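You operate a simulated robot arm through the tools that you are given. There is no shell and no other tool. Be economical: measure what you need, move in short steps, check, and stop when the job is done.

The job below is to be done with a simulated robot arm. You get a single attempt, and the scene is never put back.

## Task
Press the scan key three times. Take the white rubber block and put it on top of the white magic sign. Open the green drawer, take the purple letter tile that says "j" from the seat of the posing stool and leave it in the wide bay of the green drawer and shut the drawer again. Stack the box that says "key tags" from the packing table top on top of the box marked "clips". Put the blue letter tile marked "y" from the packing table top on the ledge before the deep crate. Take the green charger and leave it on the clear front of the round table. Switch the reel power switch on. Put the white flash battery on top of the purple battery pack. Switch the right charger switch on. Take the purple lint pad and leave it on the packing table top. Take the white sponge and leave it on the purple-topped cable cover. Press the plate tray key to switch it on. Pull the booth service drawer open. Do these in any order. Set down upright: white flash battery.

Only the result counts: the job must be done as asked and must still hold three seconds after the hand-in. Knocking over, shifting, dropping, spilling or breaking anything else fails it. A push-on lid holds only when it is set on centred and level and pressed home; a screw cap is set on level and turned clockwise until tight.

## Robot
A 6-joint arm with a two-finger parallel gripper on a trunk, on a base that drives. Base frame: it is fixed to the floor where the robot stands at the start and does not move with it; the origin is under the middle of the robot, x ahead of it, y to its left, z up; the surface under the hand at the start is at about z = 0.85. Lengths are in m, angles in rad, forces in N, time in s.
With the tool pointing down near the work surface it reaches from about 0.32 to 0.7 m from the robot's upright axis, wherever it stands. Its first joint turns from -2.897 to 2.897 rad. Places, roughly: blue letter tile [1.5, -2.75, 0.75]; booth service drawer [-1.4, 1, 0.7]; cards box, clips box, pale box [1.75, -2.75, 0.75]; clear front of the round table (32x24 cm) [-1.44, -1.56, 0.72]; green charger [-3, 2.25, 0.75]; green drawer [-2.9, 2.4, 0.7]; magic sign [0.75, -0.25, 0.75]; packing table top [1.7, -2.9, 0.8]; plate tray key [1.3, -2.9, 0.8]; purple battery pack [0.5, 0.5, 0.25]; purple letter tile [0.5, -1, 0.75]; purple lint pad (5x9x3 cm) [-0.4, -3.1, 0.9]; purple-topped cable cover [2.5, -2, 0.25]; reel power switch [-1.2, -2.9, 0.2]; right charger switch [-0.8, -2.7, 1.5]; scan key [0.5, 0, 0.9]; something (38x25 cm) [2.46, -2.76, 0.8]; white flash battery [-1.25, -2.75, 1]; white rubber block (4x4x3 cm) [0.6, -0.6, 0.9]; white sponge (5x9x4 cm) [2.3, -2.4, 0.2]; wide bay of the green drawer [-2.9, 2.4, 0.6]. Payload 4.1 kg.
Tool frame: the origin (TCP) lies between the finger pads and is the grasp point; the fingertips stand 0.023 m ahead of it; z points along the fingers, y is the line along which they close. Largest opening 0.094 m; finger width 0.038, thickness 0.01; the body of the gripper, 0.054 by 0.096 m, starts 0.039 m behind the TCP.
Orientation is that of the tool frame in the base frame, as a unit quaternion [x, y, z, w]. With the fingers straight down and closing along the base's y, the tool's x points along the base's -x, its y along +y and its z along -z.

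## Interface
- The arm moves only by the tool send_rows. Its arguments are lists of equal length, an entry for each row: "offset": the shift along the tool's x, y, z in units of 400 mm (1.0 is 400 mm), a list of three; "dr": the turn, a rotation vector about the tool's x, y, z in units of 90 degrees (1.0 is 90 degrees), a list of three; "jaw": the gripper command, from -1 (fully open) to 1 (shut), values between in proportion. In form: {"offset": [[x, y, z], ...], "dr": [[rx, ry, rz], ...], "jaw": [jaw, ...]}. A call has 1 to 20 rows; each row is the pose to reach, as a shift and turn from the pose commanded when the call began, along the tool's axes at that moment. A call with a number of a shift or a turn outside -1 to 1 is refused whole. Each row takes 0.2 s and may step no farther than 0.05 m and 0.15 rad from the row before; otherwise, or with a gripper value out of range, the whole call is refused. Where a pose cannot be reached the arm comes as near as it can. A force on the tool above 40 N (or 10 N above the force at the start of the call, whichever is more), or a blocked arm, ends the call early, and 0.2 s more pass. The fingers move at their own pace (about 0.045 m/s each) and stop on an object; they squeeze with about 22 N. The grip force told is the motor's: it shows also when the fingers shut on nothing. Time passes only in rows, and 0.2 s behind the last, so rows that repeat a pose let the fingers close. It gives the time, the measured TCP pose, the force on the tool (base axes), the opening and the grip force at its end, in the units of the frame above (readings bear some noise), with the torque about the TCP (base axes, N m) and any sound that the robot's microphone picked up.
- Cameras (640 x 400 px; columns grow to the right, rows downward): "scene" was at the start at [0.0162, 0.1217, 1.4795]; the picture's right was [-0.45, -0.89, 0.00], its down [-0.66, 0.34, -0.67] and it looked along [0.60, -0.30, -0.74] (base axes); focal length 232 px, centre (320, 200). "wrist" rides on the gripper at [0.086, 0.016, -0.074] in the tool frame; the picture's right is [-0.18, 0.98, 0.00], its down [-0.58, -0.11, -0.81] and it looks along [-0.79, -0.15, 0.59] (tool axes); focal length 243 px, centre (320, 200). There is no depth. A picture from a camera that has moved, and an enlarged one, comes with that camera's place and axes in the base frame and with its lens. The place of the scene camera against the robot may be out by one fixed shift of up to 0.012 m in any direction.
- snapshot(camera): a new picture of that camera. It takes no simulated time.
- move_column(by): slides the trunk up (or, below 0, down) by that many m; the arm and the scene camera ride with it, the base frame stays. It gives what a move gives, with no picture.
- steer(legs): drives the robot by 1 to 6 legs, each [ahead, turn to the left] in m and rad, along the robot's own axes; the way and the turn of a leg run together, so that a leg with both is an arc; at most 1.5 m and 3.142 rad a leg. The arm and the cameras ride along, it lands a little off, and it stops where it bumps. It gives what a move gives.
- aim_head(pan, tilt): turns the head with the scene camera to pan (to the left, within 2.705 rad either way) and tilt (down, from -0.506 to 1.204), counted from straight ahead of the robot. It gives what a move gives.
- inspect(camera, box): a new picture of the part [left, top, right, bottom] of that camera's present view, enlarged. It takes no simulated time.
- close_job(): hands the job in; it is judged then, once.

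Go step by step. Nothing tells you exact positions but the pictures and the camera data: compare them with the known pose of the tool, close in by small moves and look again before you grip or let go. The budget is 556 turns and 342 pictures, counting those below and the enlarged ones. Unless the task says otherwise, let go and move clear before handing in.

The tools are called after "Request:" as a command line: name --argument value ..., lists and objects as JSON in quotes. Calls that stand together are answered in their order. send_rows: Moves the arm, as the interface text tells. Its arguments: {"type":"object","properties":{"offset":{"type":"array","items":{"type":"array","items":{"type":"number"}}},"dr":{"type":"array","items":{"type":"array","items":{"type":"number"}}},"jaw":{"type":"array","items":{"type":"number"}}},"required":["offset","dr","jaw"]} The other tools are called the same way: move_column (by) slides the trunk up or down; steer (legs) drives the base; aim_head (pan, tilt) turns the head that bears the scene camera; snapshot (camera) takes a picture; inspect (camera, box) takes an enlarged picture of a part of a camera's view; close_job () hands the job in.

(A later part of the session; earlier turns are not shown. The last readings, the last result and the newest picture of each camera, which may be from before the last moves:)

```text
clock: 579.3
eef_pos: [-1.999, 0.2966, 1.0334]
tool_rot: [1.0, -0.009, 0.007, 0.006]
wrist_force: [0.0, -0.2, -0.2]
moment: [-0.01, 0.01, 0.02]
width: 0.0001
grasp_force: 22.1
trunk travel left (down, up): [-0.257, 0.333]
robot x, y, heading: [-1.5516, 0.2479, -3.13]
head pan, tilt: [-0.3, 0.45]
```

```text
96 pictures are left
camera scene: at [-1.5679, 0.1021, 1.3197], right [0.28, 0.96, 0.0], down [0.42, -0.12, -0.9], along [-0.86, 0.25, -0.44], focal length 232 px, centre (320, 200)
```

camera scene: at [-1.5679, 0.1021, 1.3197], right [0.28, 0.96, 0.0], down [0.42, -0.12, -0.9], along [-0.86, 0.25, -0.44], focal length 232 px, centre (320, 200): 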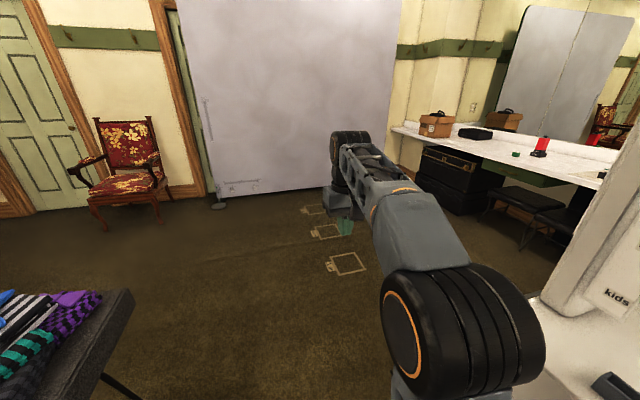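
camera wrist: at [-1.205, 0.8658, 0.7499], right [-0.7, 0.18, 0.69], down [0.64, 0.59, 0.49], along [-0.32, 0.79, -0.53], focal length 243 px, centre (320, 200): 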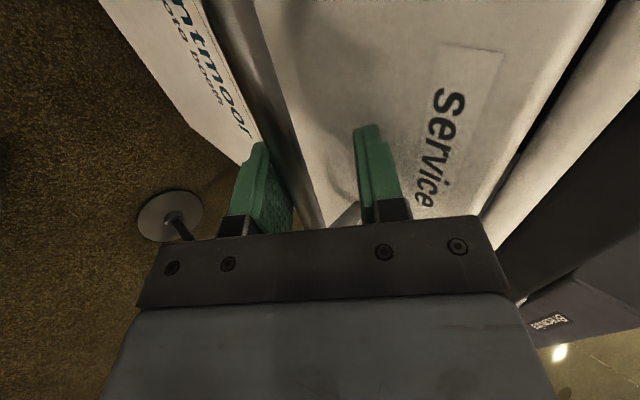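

Request:
steer --legs '[[1.0, 0], [0, -1.58], [0.6, 0]]'

Request:
aim_head --pan 0.2 --tilt 0.5

Request:
snapshot --camera "scene"

```text
clock: 591.3
eef_pos: [-2.4787, 1.2852, 1.0354]
tool_rot: [-0.689, 0.725, 0.0, -0.01]
wrist_force: [0.6, -0.7, -0.2]
moment: [0.01, -0.02, 0.0]
width: 0.0
grasp_force: 22.2
trunk travel left (down, up): [-0.257, 0.333]
robot x, y, heading: [-2.5378, 0.8381, 1.552]
head pan, tilt: [-0.3, 0.45]
```

```text
clock: 592.2
eef_pos: [-2.4794, 1.2851, 1.0353]
tool_rot: [-0.689, 0.725, 0.001, -0.01]
wrist_force: [-0.9, -0.2, 0.3]
moment: [-0.03, -0.02, -0.02]
width: 0.0003
grasp_force: 21.5
trunk travel left (down, up): [-0.257, 0.333]
robot x, y, heading: [-2.5375, 0.8362, 1.559]
head pan, tilt: [0.201, 0.499]
```

```text
95 pictures are left
camera scene: at [-2.718, 0.8603, 1.3152], right [0.98, 0.18, 0.0], down [0.09, -0.47, -0.88], along [-0.16, 0.86, -0.48], focal length 232 px, centre (320, 200)
```

scene: 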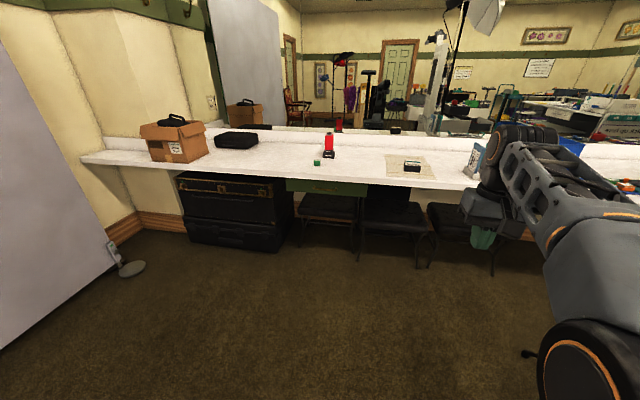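

Request:
inspect --camera "scene" --box '[270, 120, 450, 220]'

```text
3.56 times, centred on (360, 170) of scene
camera zoom: at [-2.718, 0.8603, 1.3152], right [0.98, 0.18, 0.0], down [0.09, -0.47, -0.88], along [-0.16, 0.86, -0.48], focal length 826 px, centre (178, 307)
```

zoom: 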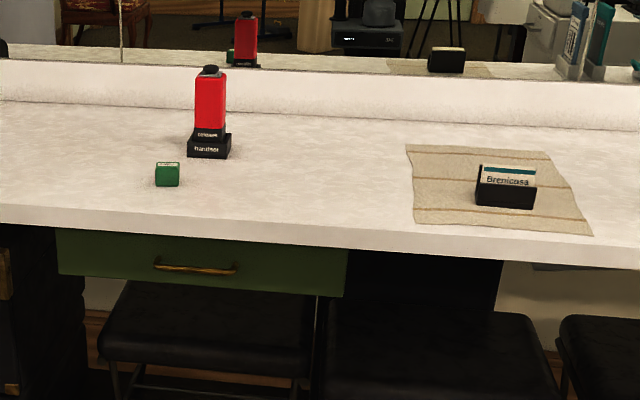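

The green drawer with a brass handle is under the bench at about (-2.92,2.1,0.70); the green charger is the small green cube at (-3.0,2.28). I approach the drawer.

Request:
steer --legs '[[0, 0.57], [0.7, 0], [0, -0.56]]'

Request:
aim_head --pan 0.0 --tilt 0.8

Request:
snapshot --camera "scene"

Request:
snapshot --camera "wrist"

```text
clock: 599.2
eef_pos: [-2.852, 1.8793, 1.0353]
tool_rot: [-0.693, 0.721, 0.0, -0.01]
wrist_force: [0.1, 1.0, -0.4]
moment: [0.02, -0.02, 0.0]
width: 0.0001
grasp_force: 21.7
trunk travel left (down, up): [-0.257, 0.333]
robot x, y, heading: [-2.9097, 1.424, 1.564]
head pan, tilt: [0.201, 0.499]
```

```text
clock: 600.0
eef_pos: [-2.8519, 1.879, 1.0349]
tool_rot: [-0.693, 0.721, 0.0, -0.009]
wrist_force: [-0.5, 0.2, 1.2]
moment: [-0.01, 0.05, -0.01]
width: 0.0002
grasp_force: 22.1
trunk travel left (down, up): [-0.257, 0.333]
robot x, y, heading: [-2.908, 1.4315, 1.562]
head pan, tilt: [0.0, 0.799]
```

```text
93 pictures are left
camera scene: at [-3.0675, 1.4425, 1.2893], right [1.0, -0.01, 0.0], down [0.0, -0.72, -0.7], along [0.0, 0.7, -0.72], focal length 232 px, centre (320, 200)
```

scene: 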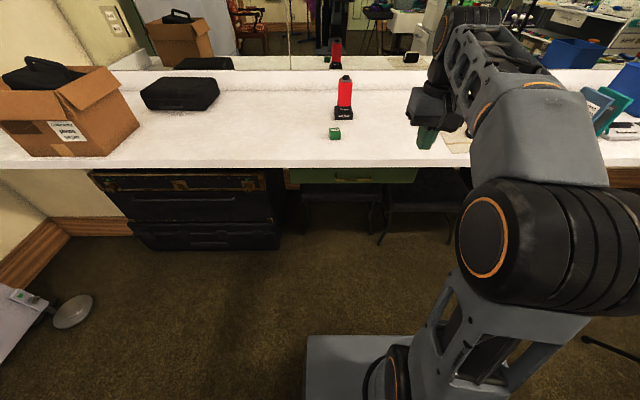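

```text
92 pictures are left
camera wrist: at [-2.871, 1.7942, 1.111], right [-0.97, 0.22, 0.01], down [0.14, 0.59, 0.8], along [0.17, 0.78, -0.6], focal length 243 px, centre (320, 200)
```

wrist: 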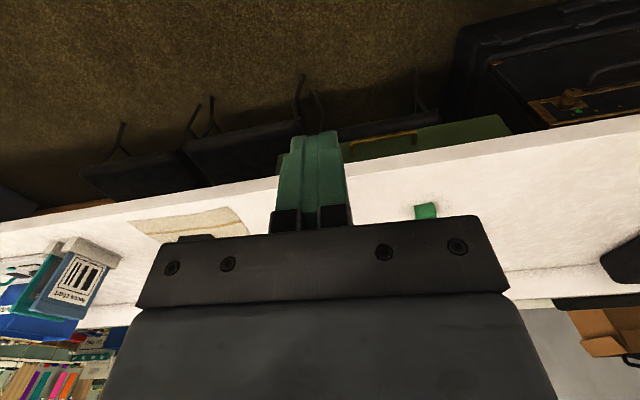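

Request:
inspect --camera "wrist" --box '[260, 90, 520, 220]'

Request:
inspect --camera "scene" --box '[270, 110, 450, 210]'

```text
2.46 times, centred on (390, 155) of wrist
camera zoom: at [-2.871, 1.7942, 1.111], right [-0.97, 0.22, 0.01], down [0.14, 0.59, 0.8], along [0.17, 0.78, -0.6], focal length 597 px, centre (148, 311)
```

zoom: 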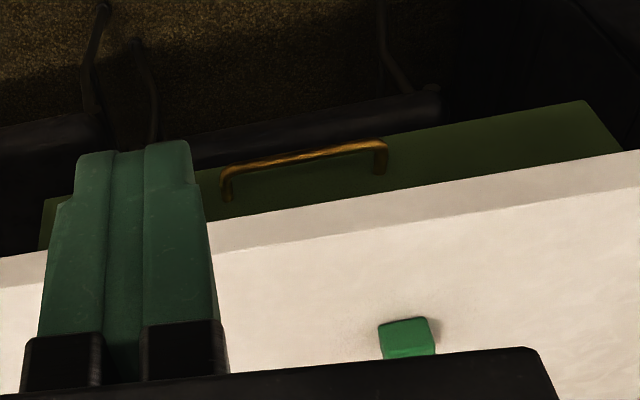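

```text
3.56 times, centred on (360, 160) of scene
camera zoom: at [-3.0675, 1.4425, 1.2893], right [1.0, -0.01, 0.0], down [0.0, -0.72, -0.7], along [0.0, 0.7, -0.72], focal length 826 px, centre (178, 342)
```

zoom: 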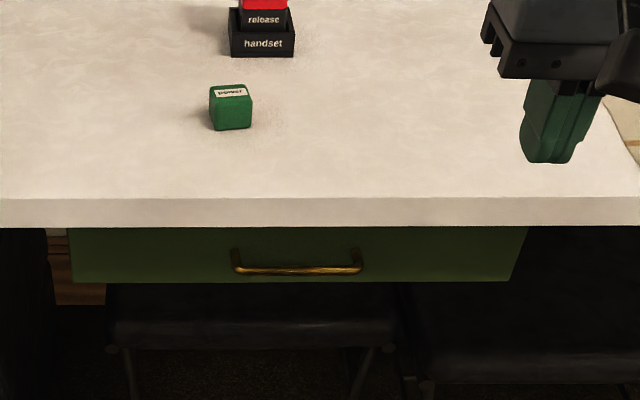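

Handle bar at about (-2.94,2.19,0.643), tucked under the bench edge. I lower the trunk so the hand can come in flatter, then roll the hand.

Request:
move_column --by -0.24

Request:
send_rows --offset '[[0, 0, 0], [0, 0, 0], [0, 0, 0], [0, 0, 0], [0, 0, 0], [0, 0, 0], [0, 0, 0], [0, 0, 0], [0, 0, 0], [0, 0, 0], [0, 0, 0]]' --dr '[[0, 0, 0.09], [0, 0, 0.18], [0, 0, 0.27], [0, 0, 0.36], [0, 0, 0.45], [0, 0, 0.54], [0, 0, 0.63], [0, 0, 0.72], [0, 0, 0.81], [0, 0, 0.9], [0, 0, 0.975]]' --jaw '[1, 1, 1, 1, 1, 1, 1, 1, 1, 1, 1]'

```text
clock: 602.5
eef_pos: [-2.8521, 1.8789, 0.7935]
tool_rot: [-0.693, 0.72, 0.0, -0.009]
wrist_force: [0.1, -0.3, 0.1]
moment: [0.0, 0.0, 0.01]
width: 0.0003
grasp_force: 22.0
trunk travel left (down, up): [-0.017, 0.573]
robot x, y, heading: [-2.9029, 1.4307, 1.563]
head pan, tilt: [0.0, 0.799]
```

```text
clock: 604.9
eef_pos: [-2.852, 1.8793, 0.7953]
tool_rot: [0.0, 1.0, -0.007, -0.007]
wrist_force: [-0.1, 0.1, -0.3]
moment: [0.01, -0.01, 0.01]
width: 0.0
grasp_force: 21.9
trunk travel left (down, up): [-0.017, 0.573]
robot x, y, heading: [-2.903, 1.4241, 1.559]
head pan, tilt: [0.0, 0.799]
```

Request:
steer --legs '[[-0.2, 0]]'

Request:
send_rows --offset '[[0.022, 0.0725, 0.029], [0.044, 0.145, 0.0575], [0.066, 0.2175, 0.086], [0.088, 0.29, 0.115], [0.11, 0.3625, 0.144], [0.132, 0.435, 0.1725], [0.154, 0.5075, 0.2], [0.176, 0.58, 0.23], [0.198, 0.6525, 0.26], [0.22, 0.725, 0.2875]]' --dr '[[-0.02, 0, 0], [-0.1, 0, 0], [-0.18, 0, 0], [-0.26, 0, 0], [-0.345, 0, 0], [-0.43, 0, 0], [-0.515, 0, 0], [-0.6, 0, 0], [-0.69, 0, 0], [-0.778, 0, 0]]' --jaw '[0.23, 0.23, 0.23, 0.23, 0.23, 0.23, 0.23, 0.23, 0.23, 0.23]'

Request:
snapshot --camera "wrist"

Request:
snapshot --camera "scene"

```text
clock: 606.5
eef_pos: [-2.8554, 1.6782, 0.7953]
tool_rot: [-0.001, 1.0, -0.007, -0.007]
wrist_force: [-0.3, 0.2, 0.2]
moment: [-0.02, -0.02, 0.02]
width: 0.0
grasp_force: 21.8
trunk travel left (down, up): [-0.017, 0.573]
robot x, y, heading: [-2.9067, 1.2261, 1.565]
head pan, tilt: [0.0, 0.799]
```

```text
clock: 608.7
eef_pos: [-2.9409, 1.958, 0.6838]
tool_rot: [0.005, 0.836, 0.549, -0.004]
wrist_force: [0.3, 1.1, -0.3]
moment: [0.02, 0.01, 0.04]
width: 0.0363
grasp_force: 0.0
out of reach, approached as far as the arm can: row 10
trunk travel left (down, up): [-0.017, 0.573]
robot x, y, heading: [-2.9114, 1.2262, 1.565]
head pan, tilt: [0.0, 0.799]
```

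```text
89 pictures are left
camera wrist: at [-3.0264, 1.8971, 0.7303], right [0.2, 0.39, 0.9], down [0.58, -0.79, 0.21], along [0.79, 0.48, -0.38], focal length 243 px, centre (320, 200)
```

wrist: 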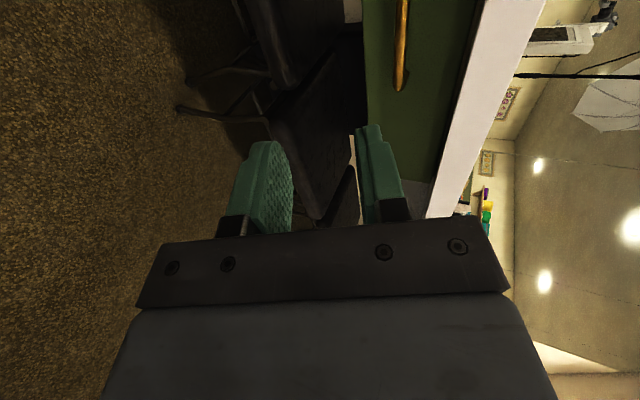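

```text
88 pictures are left
camera scene: at [-3.0685, 1.2406, 1.0493], right [1.0, 0.0, 0.0], down [0.0, -0.72, -0.7], along [0.0, 0.7, -0.72], focal length 232 px, centre (320, 200)
```

scene: 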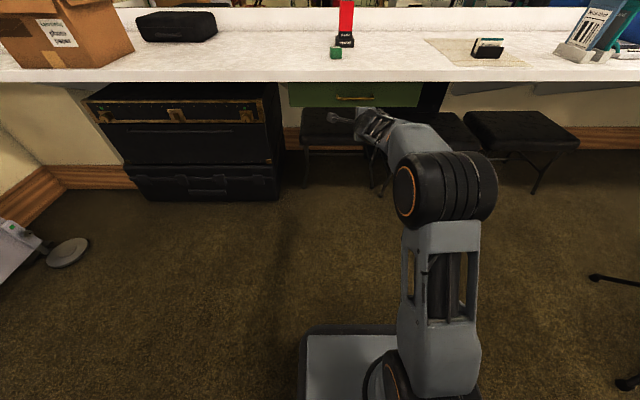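

Refined: bar at (-2.94,2.165,0.673), bench bottom at z≈0.742. I fine-tune height and drive forward so the fingers straddle the bar.

Request:
send_rows --offset '[[0, -0.014, 0.006]]' --dr '[[0, 0, 0]]' --jaw '[0.15]'

Request:
steer --legs '[[0.14, 0]]'

Request:
snapshot --camera "wrist"

```text
clock: 609.1
eef_pos: [-2.9395, 1.9648, 0.6867]
tool_rot: [0.004, 0.829, 0.559, -0.006]
wrist_force: [-0.6, 0.2, -0.1]
moment: [0.01, 0.01, 0.0]
width: 0.0399
grasp_force: 0.1
out of reach, approached as far as the arm can: row 1
trunk travel left (down, up): [-0.017, 0.573]
robot x, y, heading: [-2.9072, 1.2268, 1.565]
head pan, tilt: [0.0, 0.799]
```

```text
clock: 610.4
eef_pos: [-2.9387, 2.1064, 0.6875]
tool_rot: [0.005, 0.829, 0.559, -0.006]
wrist_force: [-0.6, -0.4, 0.4]
moment: [-0.03, 0.03, 0.0]
width: 0.0403
grasp_force: 0.1
trunk travel left (down, up): [-0.017, 0.573]
robot x, y, heading: [-2.9097, 1.3677, 1.568]
head pan, tilt: [0.0, 0.799]
```

```text
87 pictures are left
camera wrist: at [-3.0257, 2.0423, 0.7323], right [0.2, 0.37, 0.91], down [0.58, -0.79, 0.19], along [0.79, 0.49, -0.37], focal length 243 px, centre (320, 200)
```

wrist: 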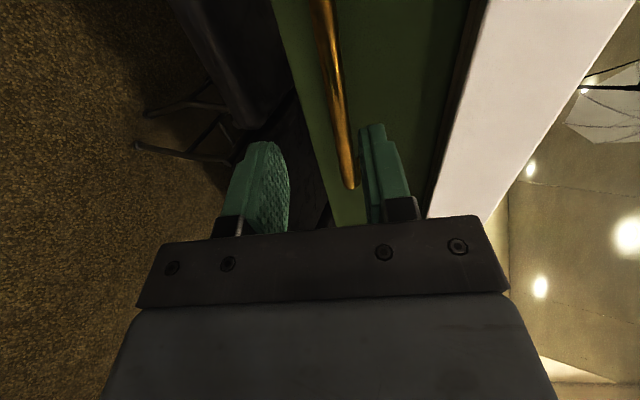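

Request:
send_rows --offset '[[0, -0.034, -0.0135]]' --dr '[[0, 0, 0]]' --jaw '[0.15]'

Request:
steer --legs '[[0.06, 0]]'

Request:
snapshot --camera "wrist"

```text
clock: 610.8
eef_pos: [-2.9417, 2.0987, 0.6805]
tool_rot: [-0.001, 0.834, 0.552, -0.009]
wrist_force: [-0.3, -0.1, 0.3]
moment: [-0.01, 0.05, 0.0]
width: 0.04
grasp_force: 0.0
out of reach, approached as far as the arm can: row 1
trunk travel left (down, up): [-0.017, 0.573]
robot x, y, heading: [-2.9076, 1.3741, 1.572]
head pan, tilt: [0.0, 0.799]
```

```text
clock: 611.8
eef_pos: [-2.9429, 2.1585, 0.6799]
tool_rot: [-0.002, 0.834, 0.552, -0.011]
wrist_force: [-0.3, -0.4, 0.7]
moment: [-0.03, 0.01, 0.02]
width: 0.0399
grasp_force: 0.0
trunk travel left (down, up): [-0.017, 0.573]
robot x, y, heading: [-2.9055, 1.4253, 1.566]
head pan, tilt: [0.0, 0.799]
```

```text
86 pictures are left
camera wrist: at [-3.0277, 2.0941, 0.7267], right [0.19, 0.39, 0.9], down [0.6, -0.78, 0.21], along [0.78, 0.5, -0.38], focal length 243 px, centre (320, 200)
```

wrist: 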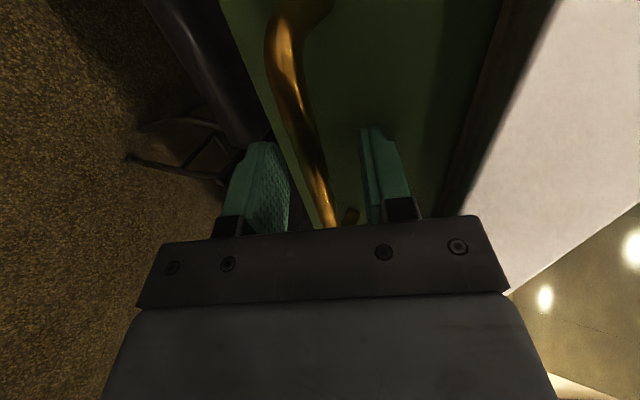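

The bar is between the fingers. Close and pull back by driving.

Request:
send_rows --offset '[[0, 0, 0], [0, 0, 0], [0, 0, 0]]' --dr '[[0, 0, 0], [0, 0, 0], [0, 0, 0]]' --jaw '[1, 1, 1]'

Request:
steer --legs '[[-0.1, 0]]'

Request:
snapshot --camera "scene"

```text
clock: 612.6
eef_pos: [-2.9415, 2.1569, 0.6807]
tool_rot: [-0.003, 0.835, 0.55, -0.009]
wrist_force: [1.8, -6.7, -5.9]
moment: [-0.09, -1.45, 0.82]
width: 0.012
grasp_force: 45.3
trunk travel left (down, up): [-0.017, 0.573]
robot x, y, heading: [-2.9113, 1.4261, 1.572]
head pan, tilt: [0.0, 0.799]
```

```text
clock: 613.7
eef_pos: [-2.943, 2.0575, 0.6796]
tool_rot: [0.0, 0.835, 0.551, -0.011]
wrist_force: [11.0, 1.7, -8.9]
moment: [-0.01, -1.63, 0.58]
width: 0.0119
grasp_force: 45.2
trunk travel left (down, up): [-0.017, 0.573]
robot x, y, heading: [-2.9082, 1.3283, 1.567]
head pan, tilt: [0.0, 0.799]
```

```text
85 pictures are left
camera scene: at [-3.0676, 1.3404, 1.0493], right [1.0, 0.0, 0.0], down [0.0, -0.72, -0.7], along [0.0, 0.7, -0.72], focal length 232 px, centre (320, 200)
```

scene: 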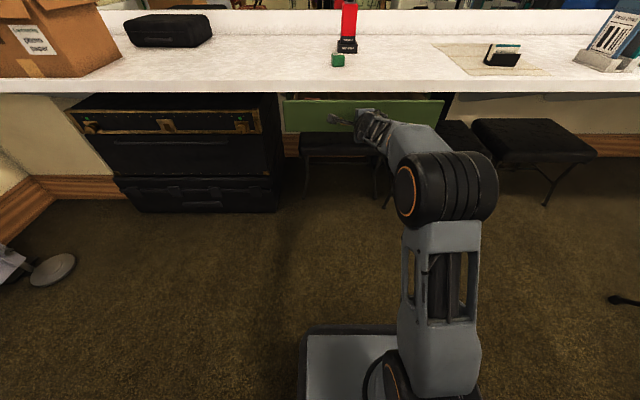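

Request:
steer --legs '[[-0.12, 0]]'

Request:
steer --legs '[[-0.1, 0]]'

Request:
snapshot --camera "scene"

```text
clock: 615.0
eef_pos: [-2.9424, 1.9367, 0.6805]
tool_rot: [-0.001, 0.835, 0.55, -0.011]
wrist_force: [11.7, 1.3, -4.4]
moment: [0.09, -1.72, 0.26]
width: 0.0121
grasp_force: 45.2
trunk travel left (down, up): [-0.017, 0.573]
robot x, y, heading: [-2.9049, 1.2073, 1.572]
head pan, tilt: [0.0, 0.799]
```

```text
clock: 616.1
eef_pos: [-2.9416, 1.8362, 0.6805]
tool_rot: [0.0, 0.835, 0.55, -0.009]
wrist_force: [5.4, 2.3, -1.2]
moment: [0.07, -1.78, 0.29]
width: 0.0121
grasp_force: 45.0
trunk travel left (down, up): [-0.017, 0.573]
robot x, y, heading: [-2.909, 1.1047, 1.568]
head pan, tilt: [0.0, 0.799]
```

```text
84 pictures are left
camera scene: at [-3.0678, 1.1185, 1.0493], right [1.0, 0.0, 0.0], down [0.0, -0.72, -0.7], along [0.0, 0.7, -0.72], focal length 232 px, centre (320, 200)
```

scene: 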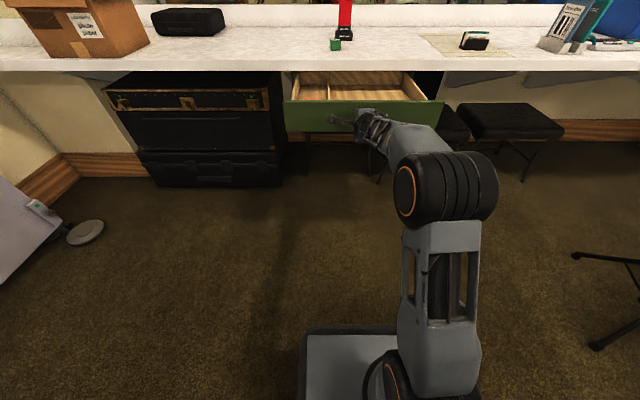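

Drawer is open ~0.32 m, with a narrow and a wide bay. I release and back off.

Request:
send_rows --offset '[[0, 0, 0], [0, 0, 0], [0, 0, 0]]' --dr '[[0, 0, 0], [0, 0, 0], [0, 0, 0]]' --jaw '[0.1, 0.1, 0.1]'

Request:
steer --legs '[[-0.12, 0]]'

Request:
inspect --camera "scene" --box '[260, 20, 480, 160]'

```text
clock: 616.9
eef_pos: [-2.9423, 1.8365, 0.6811]
tool_rot: [0.0, 0.834, 0.551, -0.009]
wrist_force: [0.5, -0.1, -0.8]
moment: [-0.02, 0.01, 0.02]
width: 0.0424
grasp_force: 0.1
trunk travel left (down, up): [-0.017, 0.573]
robot x, y, heading: [-2.9081, 1.1069, 1.572]
head pan, tilt: [0.0, 0.799]
```

```text
clock: 618.2
eef_pos: [-2.9428, 1.7154, 0.678]
tool_rot: [0.0, 0.835, 0.55, -0.01]
wrist_force: [-0.3, 0.0, 0.2]
moment: [0.0, -0.01, 0.0]
width: 0.0422
grasp_force: 0.0
trunk travel left (down, up): [-0.017, 0.573]
robot x, y, heading: [-2.9076, 0.9847, 1.575]
head pan, tilt: [0.0, 0.799]
```

```text
2.86 times, centred on (370, 90) of scene
camera zoom: at [-3.0675, 0.9984, 1.0495], right [1.0, 0.0, 0.0], down [0.0, -0.72, -0.7], along [0.0, 0.7, -0.72], focal length 664 px, centre (177, 514)
```

zoom: 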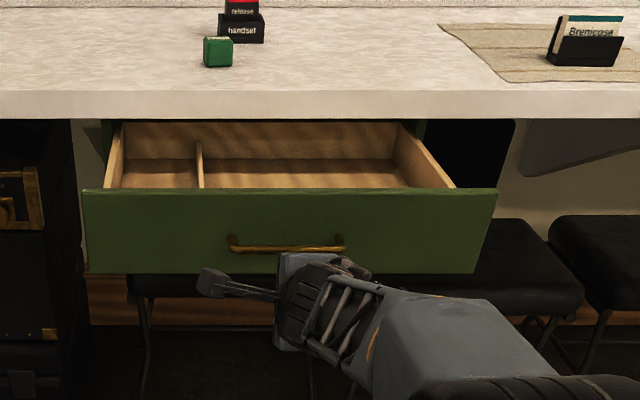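

Now I reverse the hand's tilt while retracting, back to vertical.

Request:
send_rows --offset '[[0, 0, -0.075], [0, 0, -0.15], [0, 0, -0.225], [0, 0, -0.3], [0, 0, -0.375], [0, 0, -0.45], [0, 0, -0.525], [0, 0, -0.6], [0, 0, -0.675], [0, 0, -0.75]]' --dr '[[0.02, 0, 0], [0.1, 0, 0], [0.18, 0, 0], [0.26, 0, 0], [0.34, 0, 0], [0.42, 0, 0], [0.5, 0, 0], [0.58, 0, 0], [0.66, 0, 0], [0.741, 0, 0]]' --jaw '[0.5, 1, 1, 1, 1, 1, 1, 1, 1, 1]'

```text
clock: 620.4
eef_pos: [-2.9384, 1.4398, 0.7976]
tool_rot: [-0.007, 1.0, -0.001, -0.007]
wrist_force: [-0.1, -0.4, 0.0]
moment: [0.01, 0.01, 0.0]
width: 0.0
grasp_force: 22.0
trunk travel left (down, up): [-0.017, 0.573]
robot x, y, heading: [-2.9078, 0.9842, 1.573]
head pan, tilt: [0.0, 0.799]
```

Request:
send_rows --offset '[[0, 0, -0.03], [0, 0, -0.06], [0, 0, -0.09], [0, 0, -0.12], [0, 0, -0.15], [0, 0, -0.18], [0, 0, -0.21], [0, 0, -0.24], [0, 0, -0.27], [0, 0, -0.3], [0, 0, -0.3]]' --dr '[[0, 0, -0.09], [0, 0, -0.18], [0, 0, -0.27], [0, 0, -0.36], [0, 0, -0.45], [0, 0, -0.54], [0, 0, -0.63], [0, 0, -0.72], [0, 0, -0.81], [0, 0, -0.9], [0, 0, -0.99]]' --jaw '[1, 1, 1, 1, 1, 1, 1, 1, 1, 1, 1]'

Request:
move_column --by 0.4

Request:
steer --legs '[[0, 0.15], [0.6, -0.15]]'

Request:
snapshot --camera "wrist"

```text
clock: 622.8
eef_pos: [-2.9368, 1.4306, 0.8861]
tool_rot: [-0.707, 0.707, 0.007, -0.003]
wrist_force: [0.0, 0.4, 0.1]
moment: [0.0, -0.01, -0.01]
width: 0.0
grasp_force: 21.8
out of reach, approached as far as the arm can: row 8, 9, 10, 11
trunk travel left (down, up): [-0.017, 0.573]
robot x, y, heading: [-2.9052, 0.9873, 1.568]
head pan, tilt: [0.0, 0.799]
```

```text
clock: 626.6
eef_pos: [-2.9365, 1.4309, 1.2866]
tool_rot: [-0.705, 0.709, 0.007, -0.004]
wrist_force: [-0.7, -0.5, -0.1]
moment: [0.01, -0.04, -0.05]
width: 0.0
grasp_force: 22.0
trunk travel left (down, up): [-0.417, 0.173]
robot x, y, heading: [-2.9059, 0.9856, 1.576]
head pan, tilt: [0.0, 0.799]
```

```text
clock: 630.6
eef_pos: [-2.9843, 2.0295, 1.2859]
tool_rot: [-0.707, 0.707, 0.006, -0.004]
wrist_force: [-0.1, -0.6, 0.8]
moment: [-0.02, -0.02, -0.02]
width: 0.0002
grasp_force: 21.7
trunk travel left (down, up): [-0.417, 0.173]
robot x, y, heading: [-2.9541, 1.5872, 1.578]
head pan, tilt: [0.0, 0.799]
```

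```text
82 pictures are left
camera wrist: at [-3.0007, 1.9427, 1.3615], right [-0.98, 0.18, 0.02], down [0.12, 0.58, 0.81], along [0.14, 0.79, -0.59], focal length 243 px, centre (320, 200)
```

wrist: 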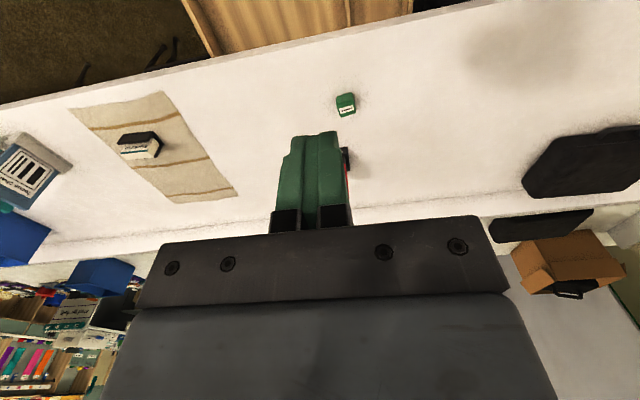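

Request:
send_rows --offset '[[-0.067, 0.006, 0.08], [-0.133, 0.012, 0.16], [-0.2, 0.018, 0.24], [-0.267, 0.023, 0.32], [-0.333, 0.03, 0.4], [-0.4, 0.035, 0.48], [-0.467, 0.04, 0.56], [-0.533, 0.046, 0.64], [-0.6, 0.052, 0.715]]' --dr '[[0, 0, 0], [0, 0, 0], [0, 0, 0], [0, 0, 0], [0, 0, 0], [0, 0, 0], [0, 0, 0], [0, 0, 0], [0, 0, 0]]' --jaw '[-0.5, -0.5, -0.5, -0.5, -0.5, -0.5, -0.5, -0.5, -0.5]'

Request:
snapshot --camera "wrist"

```text
clock: 632.6
eef_pos: [-3.0087, 2.2664, 1.001]
tool_rot: [0.707, -0.707, -0.007, 0.004]
wrist_force: [0.9, 0.8, 0.5]
moment: [0.01, 0.01, -0.02]
width: 0.0706
grasp_force: 0.1
out of reach, approached as far as the arm can: row 9
trunk travel left (down, up): [-0.417, 0.173]
robot x, y, heading: [-2.9541, 1.5841, 1.572]
head pan, tilt: [0.0, 0.799]
```

```text
81 pictures are left
camera wrist: at [-3.0243, 2.1785, 1.0748], right [-0.98, 0.18, 0.02], down [0.12, 0.58, 0.81], along [0.14, 0.8, -0.59], focal length 243 px, centre (320, 200)
```

wrist: 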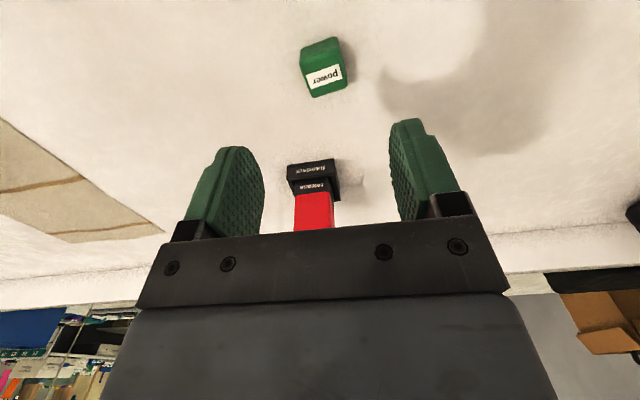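

The green "power" charger is at about (-3.01,2.31). I nudge the base forward a little and lower over it.

Request:
steer --legs '[[0.05, 0]]'

Request:
send_rows --offset '[[0, 0, 0.1], [0, 0, 0.2], [0, 0, 0.3]]' --dr '[[0, 0, 0], [0, 0, 0], [0, 0, 0]]' --jaw '[-0.5, -0.5, -0.5]'

Request:
snapshot --camera "wrist"

```text
clock: 633.5
eef_pos: [-3.0082, 2.316, 0.9994]
tool_rot: [-0.707, 0.707, 0.007, -0.004]
wrist_force: [-0.7, 0.4, -0.8]
moment: [0.01, 0.01, 0.01]
width: 0.0707
grasp_force: 0.1
trunk travel left (down, up): [-0.417, 0.173]
robot x, y, heading: [-2.9499, 1.638, 1.577]
head pan, tilt: [0.0, 0.799]
```

```text
clock: 634.3
eef_pos: [-3.0117, 2.3161, 0.8791]
tool_rot: [-0.707, 0.707, 0.005, -0.004]
wrist_force: [-0.4, 0.8, -0.2]
moment: [0.03, 0.03, -0.01]
width: 0.0703
grasp_force: 0.0
trunk travel left (down, up): [-0.417, 0.173]
robot x, y, heading: [-2.9529, 1.6355, 1.573]
head pan, tilt: [0.0, 0.799]
```

```text
80 pictures are left
camera wrist: at [-3.0268, 2.2287, 0.9542], right [-0.98, 0.18, 0.02], down [0.12, 0.58, 0.81], along [0.14, 0.79, -0.59], focal length 243 px, centre (320, 200)
```

wrist: 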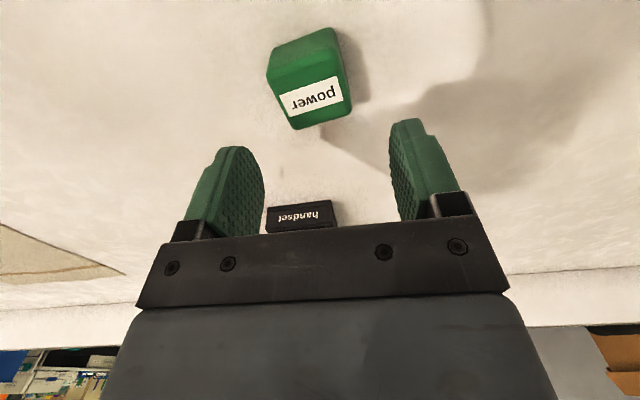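

Request:
send_rows --offset '[[-0.01, 0, 0.06], [-0.01, 0, 0.12]]' --dr '[[0, 0, 0], [0, 0, 0]]' --jaw '[-0.4, -0.4]'

Request:
snapshot --camera "wrist"

```text
clock: 634.9
eef_pos: [-3.0123, 2.3211, 0.8324]
tool_rot: [-0.707, 0.707, 0.008, -0.005]
wrist_force: [-0.2, 1.2, 0.3]
moment: [0.02, 0.03, 0.02]
width: 0.0658
grasp_force: 0.2
trunk travel left (down, up): [-0.417, 0.173]
robot x, y, heading: [-2.9541, 1.634, 1.575]
head pan, tilt: [0.0, 0.799]
```

```text
79 pictures are left
camera wrist: at [-3.0271, 2.2339, 0.9063], right [-0.98, 0.18, 0.02], down [0.12, 0.58, 0.81], along [0.14, 0.8, -0.59], focal length 243 px, centre (320, 200)
```

wrist: 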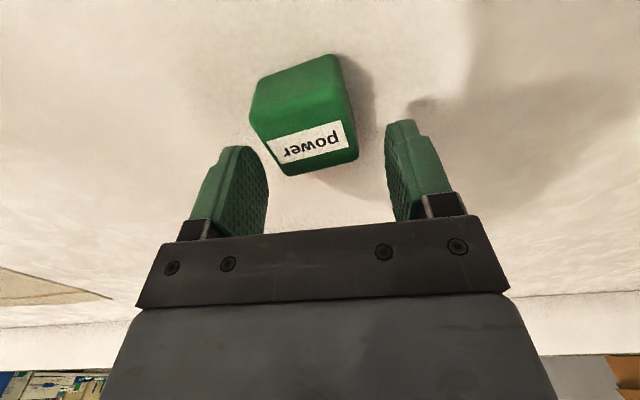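

Request:
send_rows --offset '[[-0.006, -0.012, 0.06], [-0.006, -0.012, 0.1], [-0.006, -0.012, 0.113]]' --dr '[[0, 0, 0], [0, 0, 0], [0, 0, 0]]' --jaw '[-0.4, -0.4, -0.4]'

Request:
send_rows --offset '[[0, 0, 0], [0, 0, 0], [0, 0, 0], [0, 0, 0]]' --dr '[[0, 0, 0], [0, 0, 0], [0, 0, 0], [0, 0, 0]]' --jaw '[1, 1, 1, 1]'

Request:
snapshot --camera "wrist"

```text
clock: 635.6
eef_pos: [-3.0077, 2.3236, 0.8044]
tool_rot: [-0.706, 0.708, 0.011, 0.002]
wrist_force: [0.3, -15.5, 19.7]
moment: [-0.73, -0.74, -0.63]
width: 0.0658
grasp_force: 0.1
trunk travel left (down, up): [-0.417, 0.173]
robot x, y, heading: [-2.9516, 1.6338, 1.576]
head pan, tilt: [0.0, 0.799]
stopped in row 3: the force on the tool passed its limit at 49 N (the readings are from after the stop); the commanded pose is now the measured one
```

```text
clock: 636.6
eef_pos: [-3.0069, 2.3258, 0.8043]
tool_rot: [0.708, -0.706, -0.014, -0.003]
wrist_force: [19.0, 4.0, 32.8]
moment: [-0.56, -1.34, 0.51]
width: 0.0436
grasp_force: 22.8
trunk travel left (down, up): [-0.417, 0.173]
robot x, y, heading: [-2.9542, 1.6384, 1.575]
head pan, tilt: [0.0, 0.799]
```

```text
78 pictures are left
camera wrist: at [-3.023, 2.2371, 0.8769], right [-0.98, 0.18, 0.02], down [0.12, 0.56, 0.82], along [0.14, 0.81, -0.57], focal length 243 px, centre (320, 200)
```

wrist: 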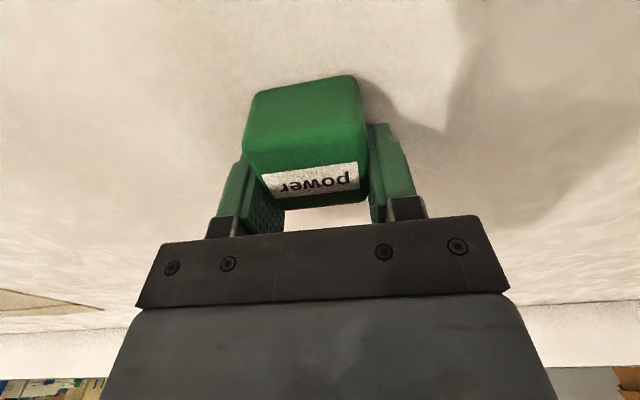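

Gripped the charger (bench top at z≈0.78). I lift and retract.

Request:
send_rows --offset '[[0, 0, -0.06], [0, 0, -0.14], [0.03, 0, -0.24], [0.08, 0, -0.34], [0.15, 0, -0.42], [0.23, 0, -0.5], [0.31, 0, -0.58], [0.4, 0, -0.62], [0.5, 0, -0.66], [0.6, 0, -0.7]]' --dr '[[0, 0, 0], [0, 0, 0], [0, 0, 0], [0, 0, 0], [0, 0, 0], [0, 0, 0], [0, 0, 0], [0, 0, 0], [0, 0, 0], [0, 0, 0]]' --jaw '[1, 1, 1, 1, 1, 1, 1, 1, 1, 1]'

Request:
snapshot --camera "scene"

```text
clock: 638.8
eef_pos: [-3.005, 2.0782, 1.0751]
tool_rot: [0.707, -0.707, -0.011, -0.001]
wrist_force: [0.2, 0.0, -1.7]
moment: [0.0, -0.01, 0.0]
width: 0.0438
grasp_force: 21.7
trunk travel left (down, up): [-0.417, 0.173]
robot x, y, heading: [-2.9528, 1.6358, 1.576]
head pan, tilt: [0.0, 0.799]
```

```text
77 pictures are left
camera scene: at [-3.1145, 1.6462, 1.4492], right [1.0, 0.01, 0.0], down [0.0, -0.72, -0.7], along [0.0, 0.7, -0.72], focal length 232 px, centre (320, 200)
```

scene: 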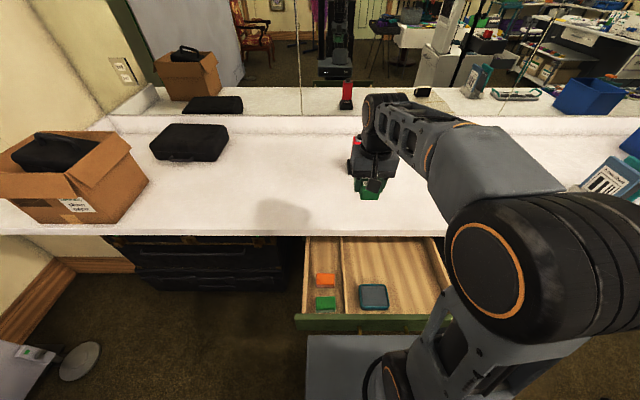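

The open drawer shows a narrow bay (orange, green blocks) and the wide bay with one item and free space. Now I carry the charger to the round table, going back the known way.

Request:
steer --legs '[[-0.8, 0], [0, -1.986], [1.47, 0], [0, 0.41], [1.25, 0]]'

```text
clock: 661.7
eef_pos: [0.0691, 0.3408, 1.0748]
tool_rot: [-0.005, 1.0, 0.007, 0.008]
wrist_force: [1.1, 0.2, -1.6]
moment: [-0.02, -0.01, 0.03]
width: 0.0437
grasp_force: 21.8
trunk travel left (down, up): [-0.417, 0.173]
robot x, y, heading: [-0.3741, 0.2867, 0.015]
head pan, tilt: [0.0, 0.799]
```

Request:
steer --legs '[[0, -0.935], [0.48, 0], [0, -0.651], [1.0, 0], [0.95, 0]]'

```text
clock: 678.1
eef_pos: [0.0042, -2.4841, 1.0752]
tool_rot: [0.701, 0.713, -0.001, 0.011]
wrist_force: [-0.3, -0.1, -1.1]
moment: [-0.05, 0.02, 0.01]
width: 0.0436
grasp_force: 22.7
trunk travel left (down, up): [-0.417, 0.173]
robot x, y, heading: [-0.055, -2.0404, -1.547]
head pan, tilt: [0.0, 0.799]
```

Request:
steer --legs '[[0, -1.62], [1.4, 0], [0, -1.55]]'

Request:
aim_head --pan 0.0 --tilt 0.7

Request:
snapshot --camera "scene"

```text
clock: 692.9
eef_pos: [-1.5759, -1.6081, 1.0749]
tool_rot: [0.727, -0.686, -0.011, 0.0]
wrist_force: [-0.4, 0.2, -0.7]
moment: [0.01, 0.02, 0.0]
width: 0.0438
grasp_force: 21.7
trunk travel left (down, up): [-0.417, 0.173]
robot x, y, heading: [-1.5038, -2.049, 1.64]
head pan, tilt: [0.0, 0.799]
```

```text
clock: 693.6
eef_pos: [-1.5765, -1.6066, 1.0757]
tool_rot: [0.728, -0.685, -0.01, 0.0]
wrist_force: [0.3, -0.1, -1.3]
moment: [-0.01, -0.02, -0.04]
width: 0.0436
grasp_force: 22.1
trunk travel left (down, up): [-0.417, 0.173]
robot x, y, heading: [-1.5026, -2.0491, 1.636]
head pan, tilt: [0.0, 0.7]
```

```text
76 pictures are left
camera scene: at [-1.6614, -2.0417, 1.4575], right [1.0, 0.07, 0.0], down [0.04, -0.64, -0.76], along [-0.05, 0.76, -0.64], focal length 232 px, centre (320, 200)
```

scene: 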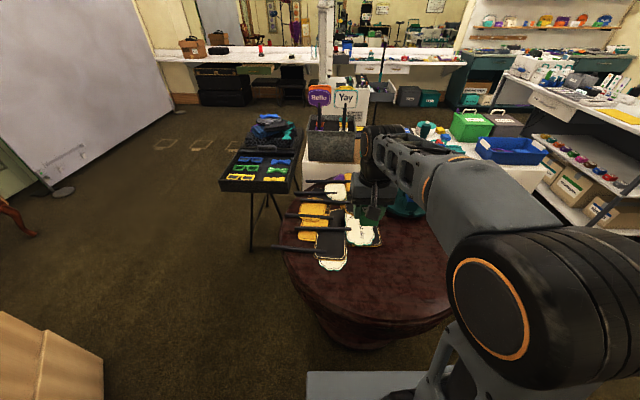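

Request:
snapshot --camera "wrist"

```text
75 pictures are left
camera wrist: at [-1.5869, -1.6956, 1.149], right [-0.99, 0.13, 0.02], down [0.09, 0.57, 0.81], along [0.09, 0.81, -0.58], focal length 243 px, centre (320, 200)
```

wrist: 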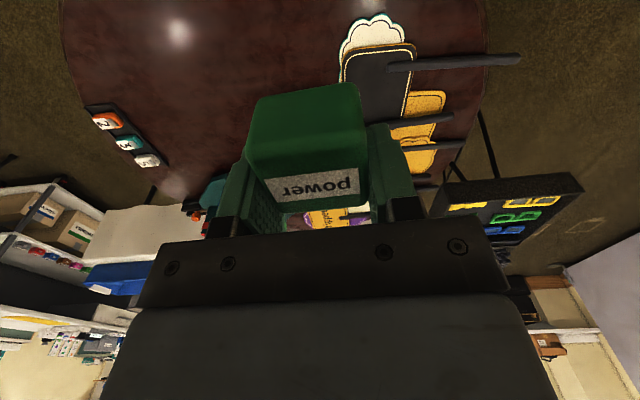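

The clear front area lies at the expected spot. I bring the charger over it and lower.

Request:
send_rows --offset '[[-0.01, -0.05, 0.08], [-0.02, -0.1, 0.16], [-0.035, -0.15, 0.25], [-0.045, -0.2, 0.34], [-0.055, -0.25, 0.43], [-0.065, -0.3, 0.52], [-0.072, -0.345, 0.61], [-0.072, -0.345, 0.7], [-0.072, -0.345, 0.76]]' --dr '[[0, 0, 0], [0, 0, 0], [0, 0, 0], [0, 0, 0], [0, 0, 0], [0, 0, 0], [0, 0, 0], [0, 0, 0], [0, 0, 0]]' --jaw '[1, 1, 1, 1, 1, 1, 1, 1, 1]'

Request:
snapshot --camera "wrist"

```text
clock: 695.6
eef_pos: [-1.4467, -1.5659, 0.7699]
tool_rot: [0.727, -0.686, -0.011, 0.0]
wrist_force: [-1.9, 0.1, -1.1]
moment: [0.03, 0.0, -0.01]
width: 0.0437
grasp_force: 22.0
trunk travel left (down, up): [-0.417, 0.173]
robot x, y, heading: [-1.5007, -2.0491, 1.636]
head pan, tilt: [0.0, 0.7]
```

```text
74 pictures are left
camera wrist: at [-1.4564, -1.6548, 0.8436], right [-0.99, 0.13, 0.02], down [0.09, 0.57, 0.81], along [0.09, 0.81, -0.58], focal length 243 px, centre (320, 200)
```

wrist: 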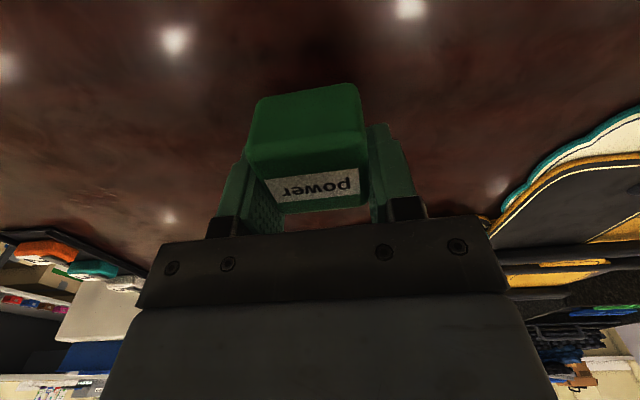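

Request:
send_rows --offset '[[0, 0, 0.03], [0, 0, 0.05], [0, 0, 0.058], [0, 0, 0.066]]' --dr '[[0, 0, 0], [0, 0, 0], [0, 0, 0], [0, 0, 0]]' --jaw '[1, 1, 1, 1]'

```text
clock: 696.6
eef_pos: [-1.448, -1.5644, 0.7426]
tool_rot: [0.728, -0.686, -0.011, 0.0]
wrist_force: [0.6, -1.3, 6.6]
moment: [-0.07, -0.19, -0.06]
width: 0.0438
grasp_force: 22.0
trunk travel left (down, up): [-0.417, 0.173]
robot x, y, heading: [-1.4994, -2.0458, 1.639]
head pan, tilt: [0.0, 0.7]
```

Contact. Release and rise.

Request:
send_rows --offset '[[0, 0, -0.004], [0, 0, -0.004], [0, 0, -0.004], [0, 0, -0.08], [0, 0, -0.18], [0, 0, -0.28], [0, 0, -0.38], [0, 0, -0.48], [0.05, 0, -0.58], [0.1, 0, -0.68], [0.15, 0, -0.78]]' --dr '[[0, 0, 0], [0, 0, 0], [0, 0, 0], [0, 0, 0], [0, 0, 0], [0, 0, 0], [0, 0, 0], [0, 0, 0], [0, 0, 0], [0, 0, 0], [0, 0, 0]]' --jaw '[-0.4, -0.4, -0.4, -0.4, -0.4, -0.4, -0.4, 0, 0.5, 1, 1]'

Request:
snapshot --camera "scene"

```text
clock: 699.0
eef_pos: [-1.4359, -1.631, 1.0551]
tool_rot: [0.728, -0.685, -0.012, 0.0]
wrist_force: [-0.7, -0.2, -0.2]
moment: [0.01, -0.03, 0.02]
width: 0.0003
grasp_force: 22.3
trunk travel left (down, up): [-0.417, 0.173]
robot x, y, heading: [-1.5002, -2.0443, 1.636]
head pan, tilt: [0.0, 0.7]
```

```text
73 pictures are left
camera scene: at [-1.6613, -2.0418, 1.4575], right [1.0, 0.07, 0.0], down [0.04, -0.64, -0.76], along [-0.05, 0.76, -0.64], focal length 232 px, centre (320, 200)
```

scene: 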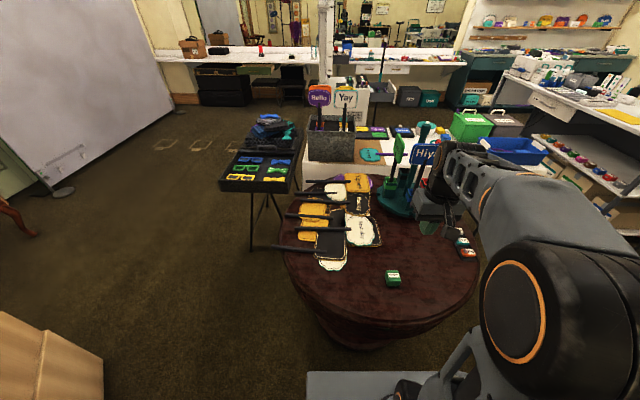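

The charger sits on the round table's clear front. Next the "j" tile on the stool.

Request:
steer --legs '[[-0.05, 0], [0, -1.636], [1.45, 0], [0, 1.4], [0.65, 0], [0, -0.75]]'

Request:
aim_head --pan 0.0 --tilt 0.85

Request:
snapshot --camera "scene"

Request:
snapshot --camera "wrist"

```text
clock: 719.2
eef_pos: [0.4688, -1.3443, 1.0561]
tool_rot: [-0.294, 0.956, 0.009, 0.005]
wrist_force: [0.0, -0.7, 0.9]
moment: [0.03, 0.01, -0.03]
width: 0.0001
grasp_force: 22.6
trunk travel left (down, up): [-0.417, 0.173]
robot x, y, heading: [0.077, -1.5041, 0.606]
head pan, tilt: [0.0, 0.7]
```

```text
clock: 719.9
eef_pos: [0.4693, -1.344, 1.055]
tool_rot: [-0.293, 0.956, 0.009, 0.005]
wrist_force: [-0.9, -0.1, -0.1]
moment: [-0.03, -0.03, -0.02]
width: 0.0
grasp_force: 22.0
trunk travel left (down, up): [-0.417, 0.173]
robot x, y, heading: [0.0787, -1.5026, 0.606]
head pan, tilt: [0.0, 0.85]
```

```text
72 pictures are left
camera scene: at [0.005, -1.3645, 1.4453], right [0.57, -0.82, 0.0], down [-0.62, -0.43, -0.66], along [0.54, 0.37, -0.75], focal length 232 px, centre (320, 200)
```

scene: 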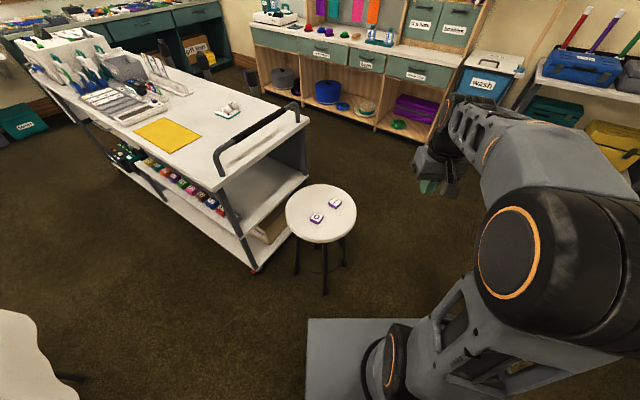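

```text
71 pictures are left
camera wrist: at [0.3875, -1.3811, 1.1296], right [-0.4, 0.92, 0.02], down [0.54, 0.22, 0.81], along [0.74, 0.34, -0.58], focal length 243 px, centre (320, 200)
```

wrist: 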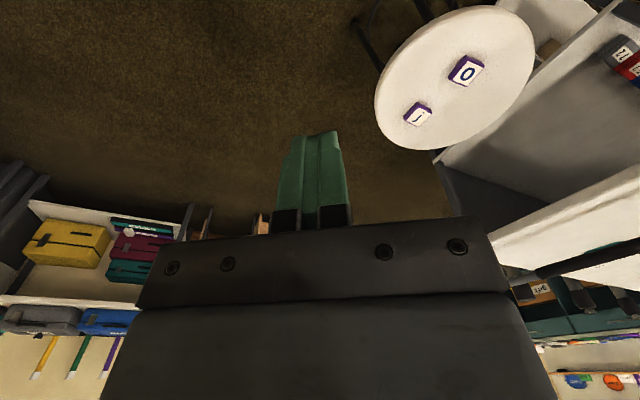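

"j" is at about (0.596,-1.041), top z≈0.66. I step closer and lower the trunk.

Request:
steer --legs '[[0.1, 0.1]]'

Request:
move_column --by -0.15

Request:
snapshot --camera "wrist"

```text
clock: 721.1
eef_pos: [0.5297, -1.2443, 1.0556]
tool_rot: [-0.342, 0.94, 0.01, 0.005]
wrist_force: [-0.1, 0.7, -0.8]
moment: [0.04, 0.01, 0.0]
width: 0.0
grasp_force: 22.3
trunk travel left (down, up): [-0.417, 0.173]
robot x, y, heading: [0.1528, -1.444, 0.7]
head pan, tilt: [0.0, 0.85]
```

```text
clock: 722.8
eef_pos: [0.5302, -1.2438, 0.906]
tool_rot: [-0.343, 0.939, 0.009, 0.005]
wrist_force: [0.5, -1.2, -0.7]
moment: [-0.01, 0.0, -0.01]
width: 0.0
grasp_force: 22.2
trunk travel left (down, up): [-0.267, 0.323]
robot x, y, heading: [0.1584, -1.4454, 0.701]
head pan, tilt: [0.0, 0.85]
```

```text
70 pictures are left
camera wrist: at [0.4524, -1.2898, 0.9796], right [-0.49, 0.87, 0.02], down [0.51, 0.27, 0.81], along [0.7, 0.41, -0.58], focal length 243 px, centre (320, 200)
```

wrist: 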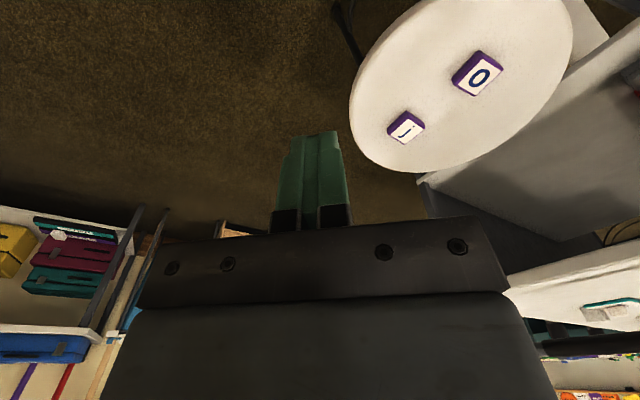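

Request:
send_rows --offset '[[-0.076, 0.046, 0.04], [-0.152, 0.092, 0.08], [-0.228, 0.139, 0.12], [-0.305, 0.185, 0.17], [-0.381, 0.23, 0.22], [-0.457, 0.278, 0.265]]' --dr '[[0, 0, 0], [0, 0, 0], [0, 0, 0], [0, 0, 0], [0, 0, 0], [0, 0, 0]]' --jaw '[-0.5, -0.5, -0.5, -0.5, -0.5, -0.5]'

Request:
snapshot --camera "wrist"

```text
clock: 724.2
eef_pos: [0.5993, -1.0395, 0.8032]
tool_rot: [-0.342, 0.94, 0.009, 0.005]
wrist_force: [0.6, -0.1, 1.1]
moment: [0.02, 0.01, -0.04]
width: 0.0705
grasp_force: 0.1
trunk travel left (down, up): [-0.267, 0.323]
robot x, y, heading: [0.1566, -1.441, 0.703]
head pan, tilt: [0.0, 0.85]
```

```text
69 pictures are left
camera wrist: at [0.5218, -1.0836, 0.8775], right [-0.49, 0.87, 0.02], down [0.51, 0.27, 0.81], along [0.7, 0.41, -0.58], focal length 243 px, centre (320, 200)
```

wrist: 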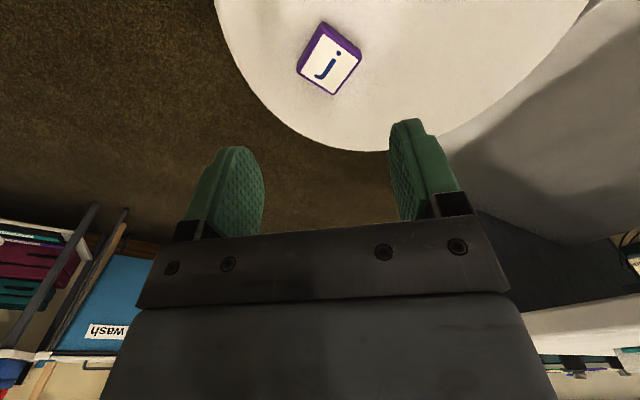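

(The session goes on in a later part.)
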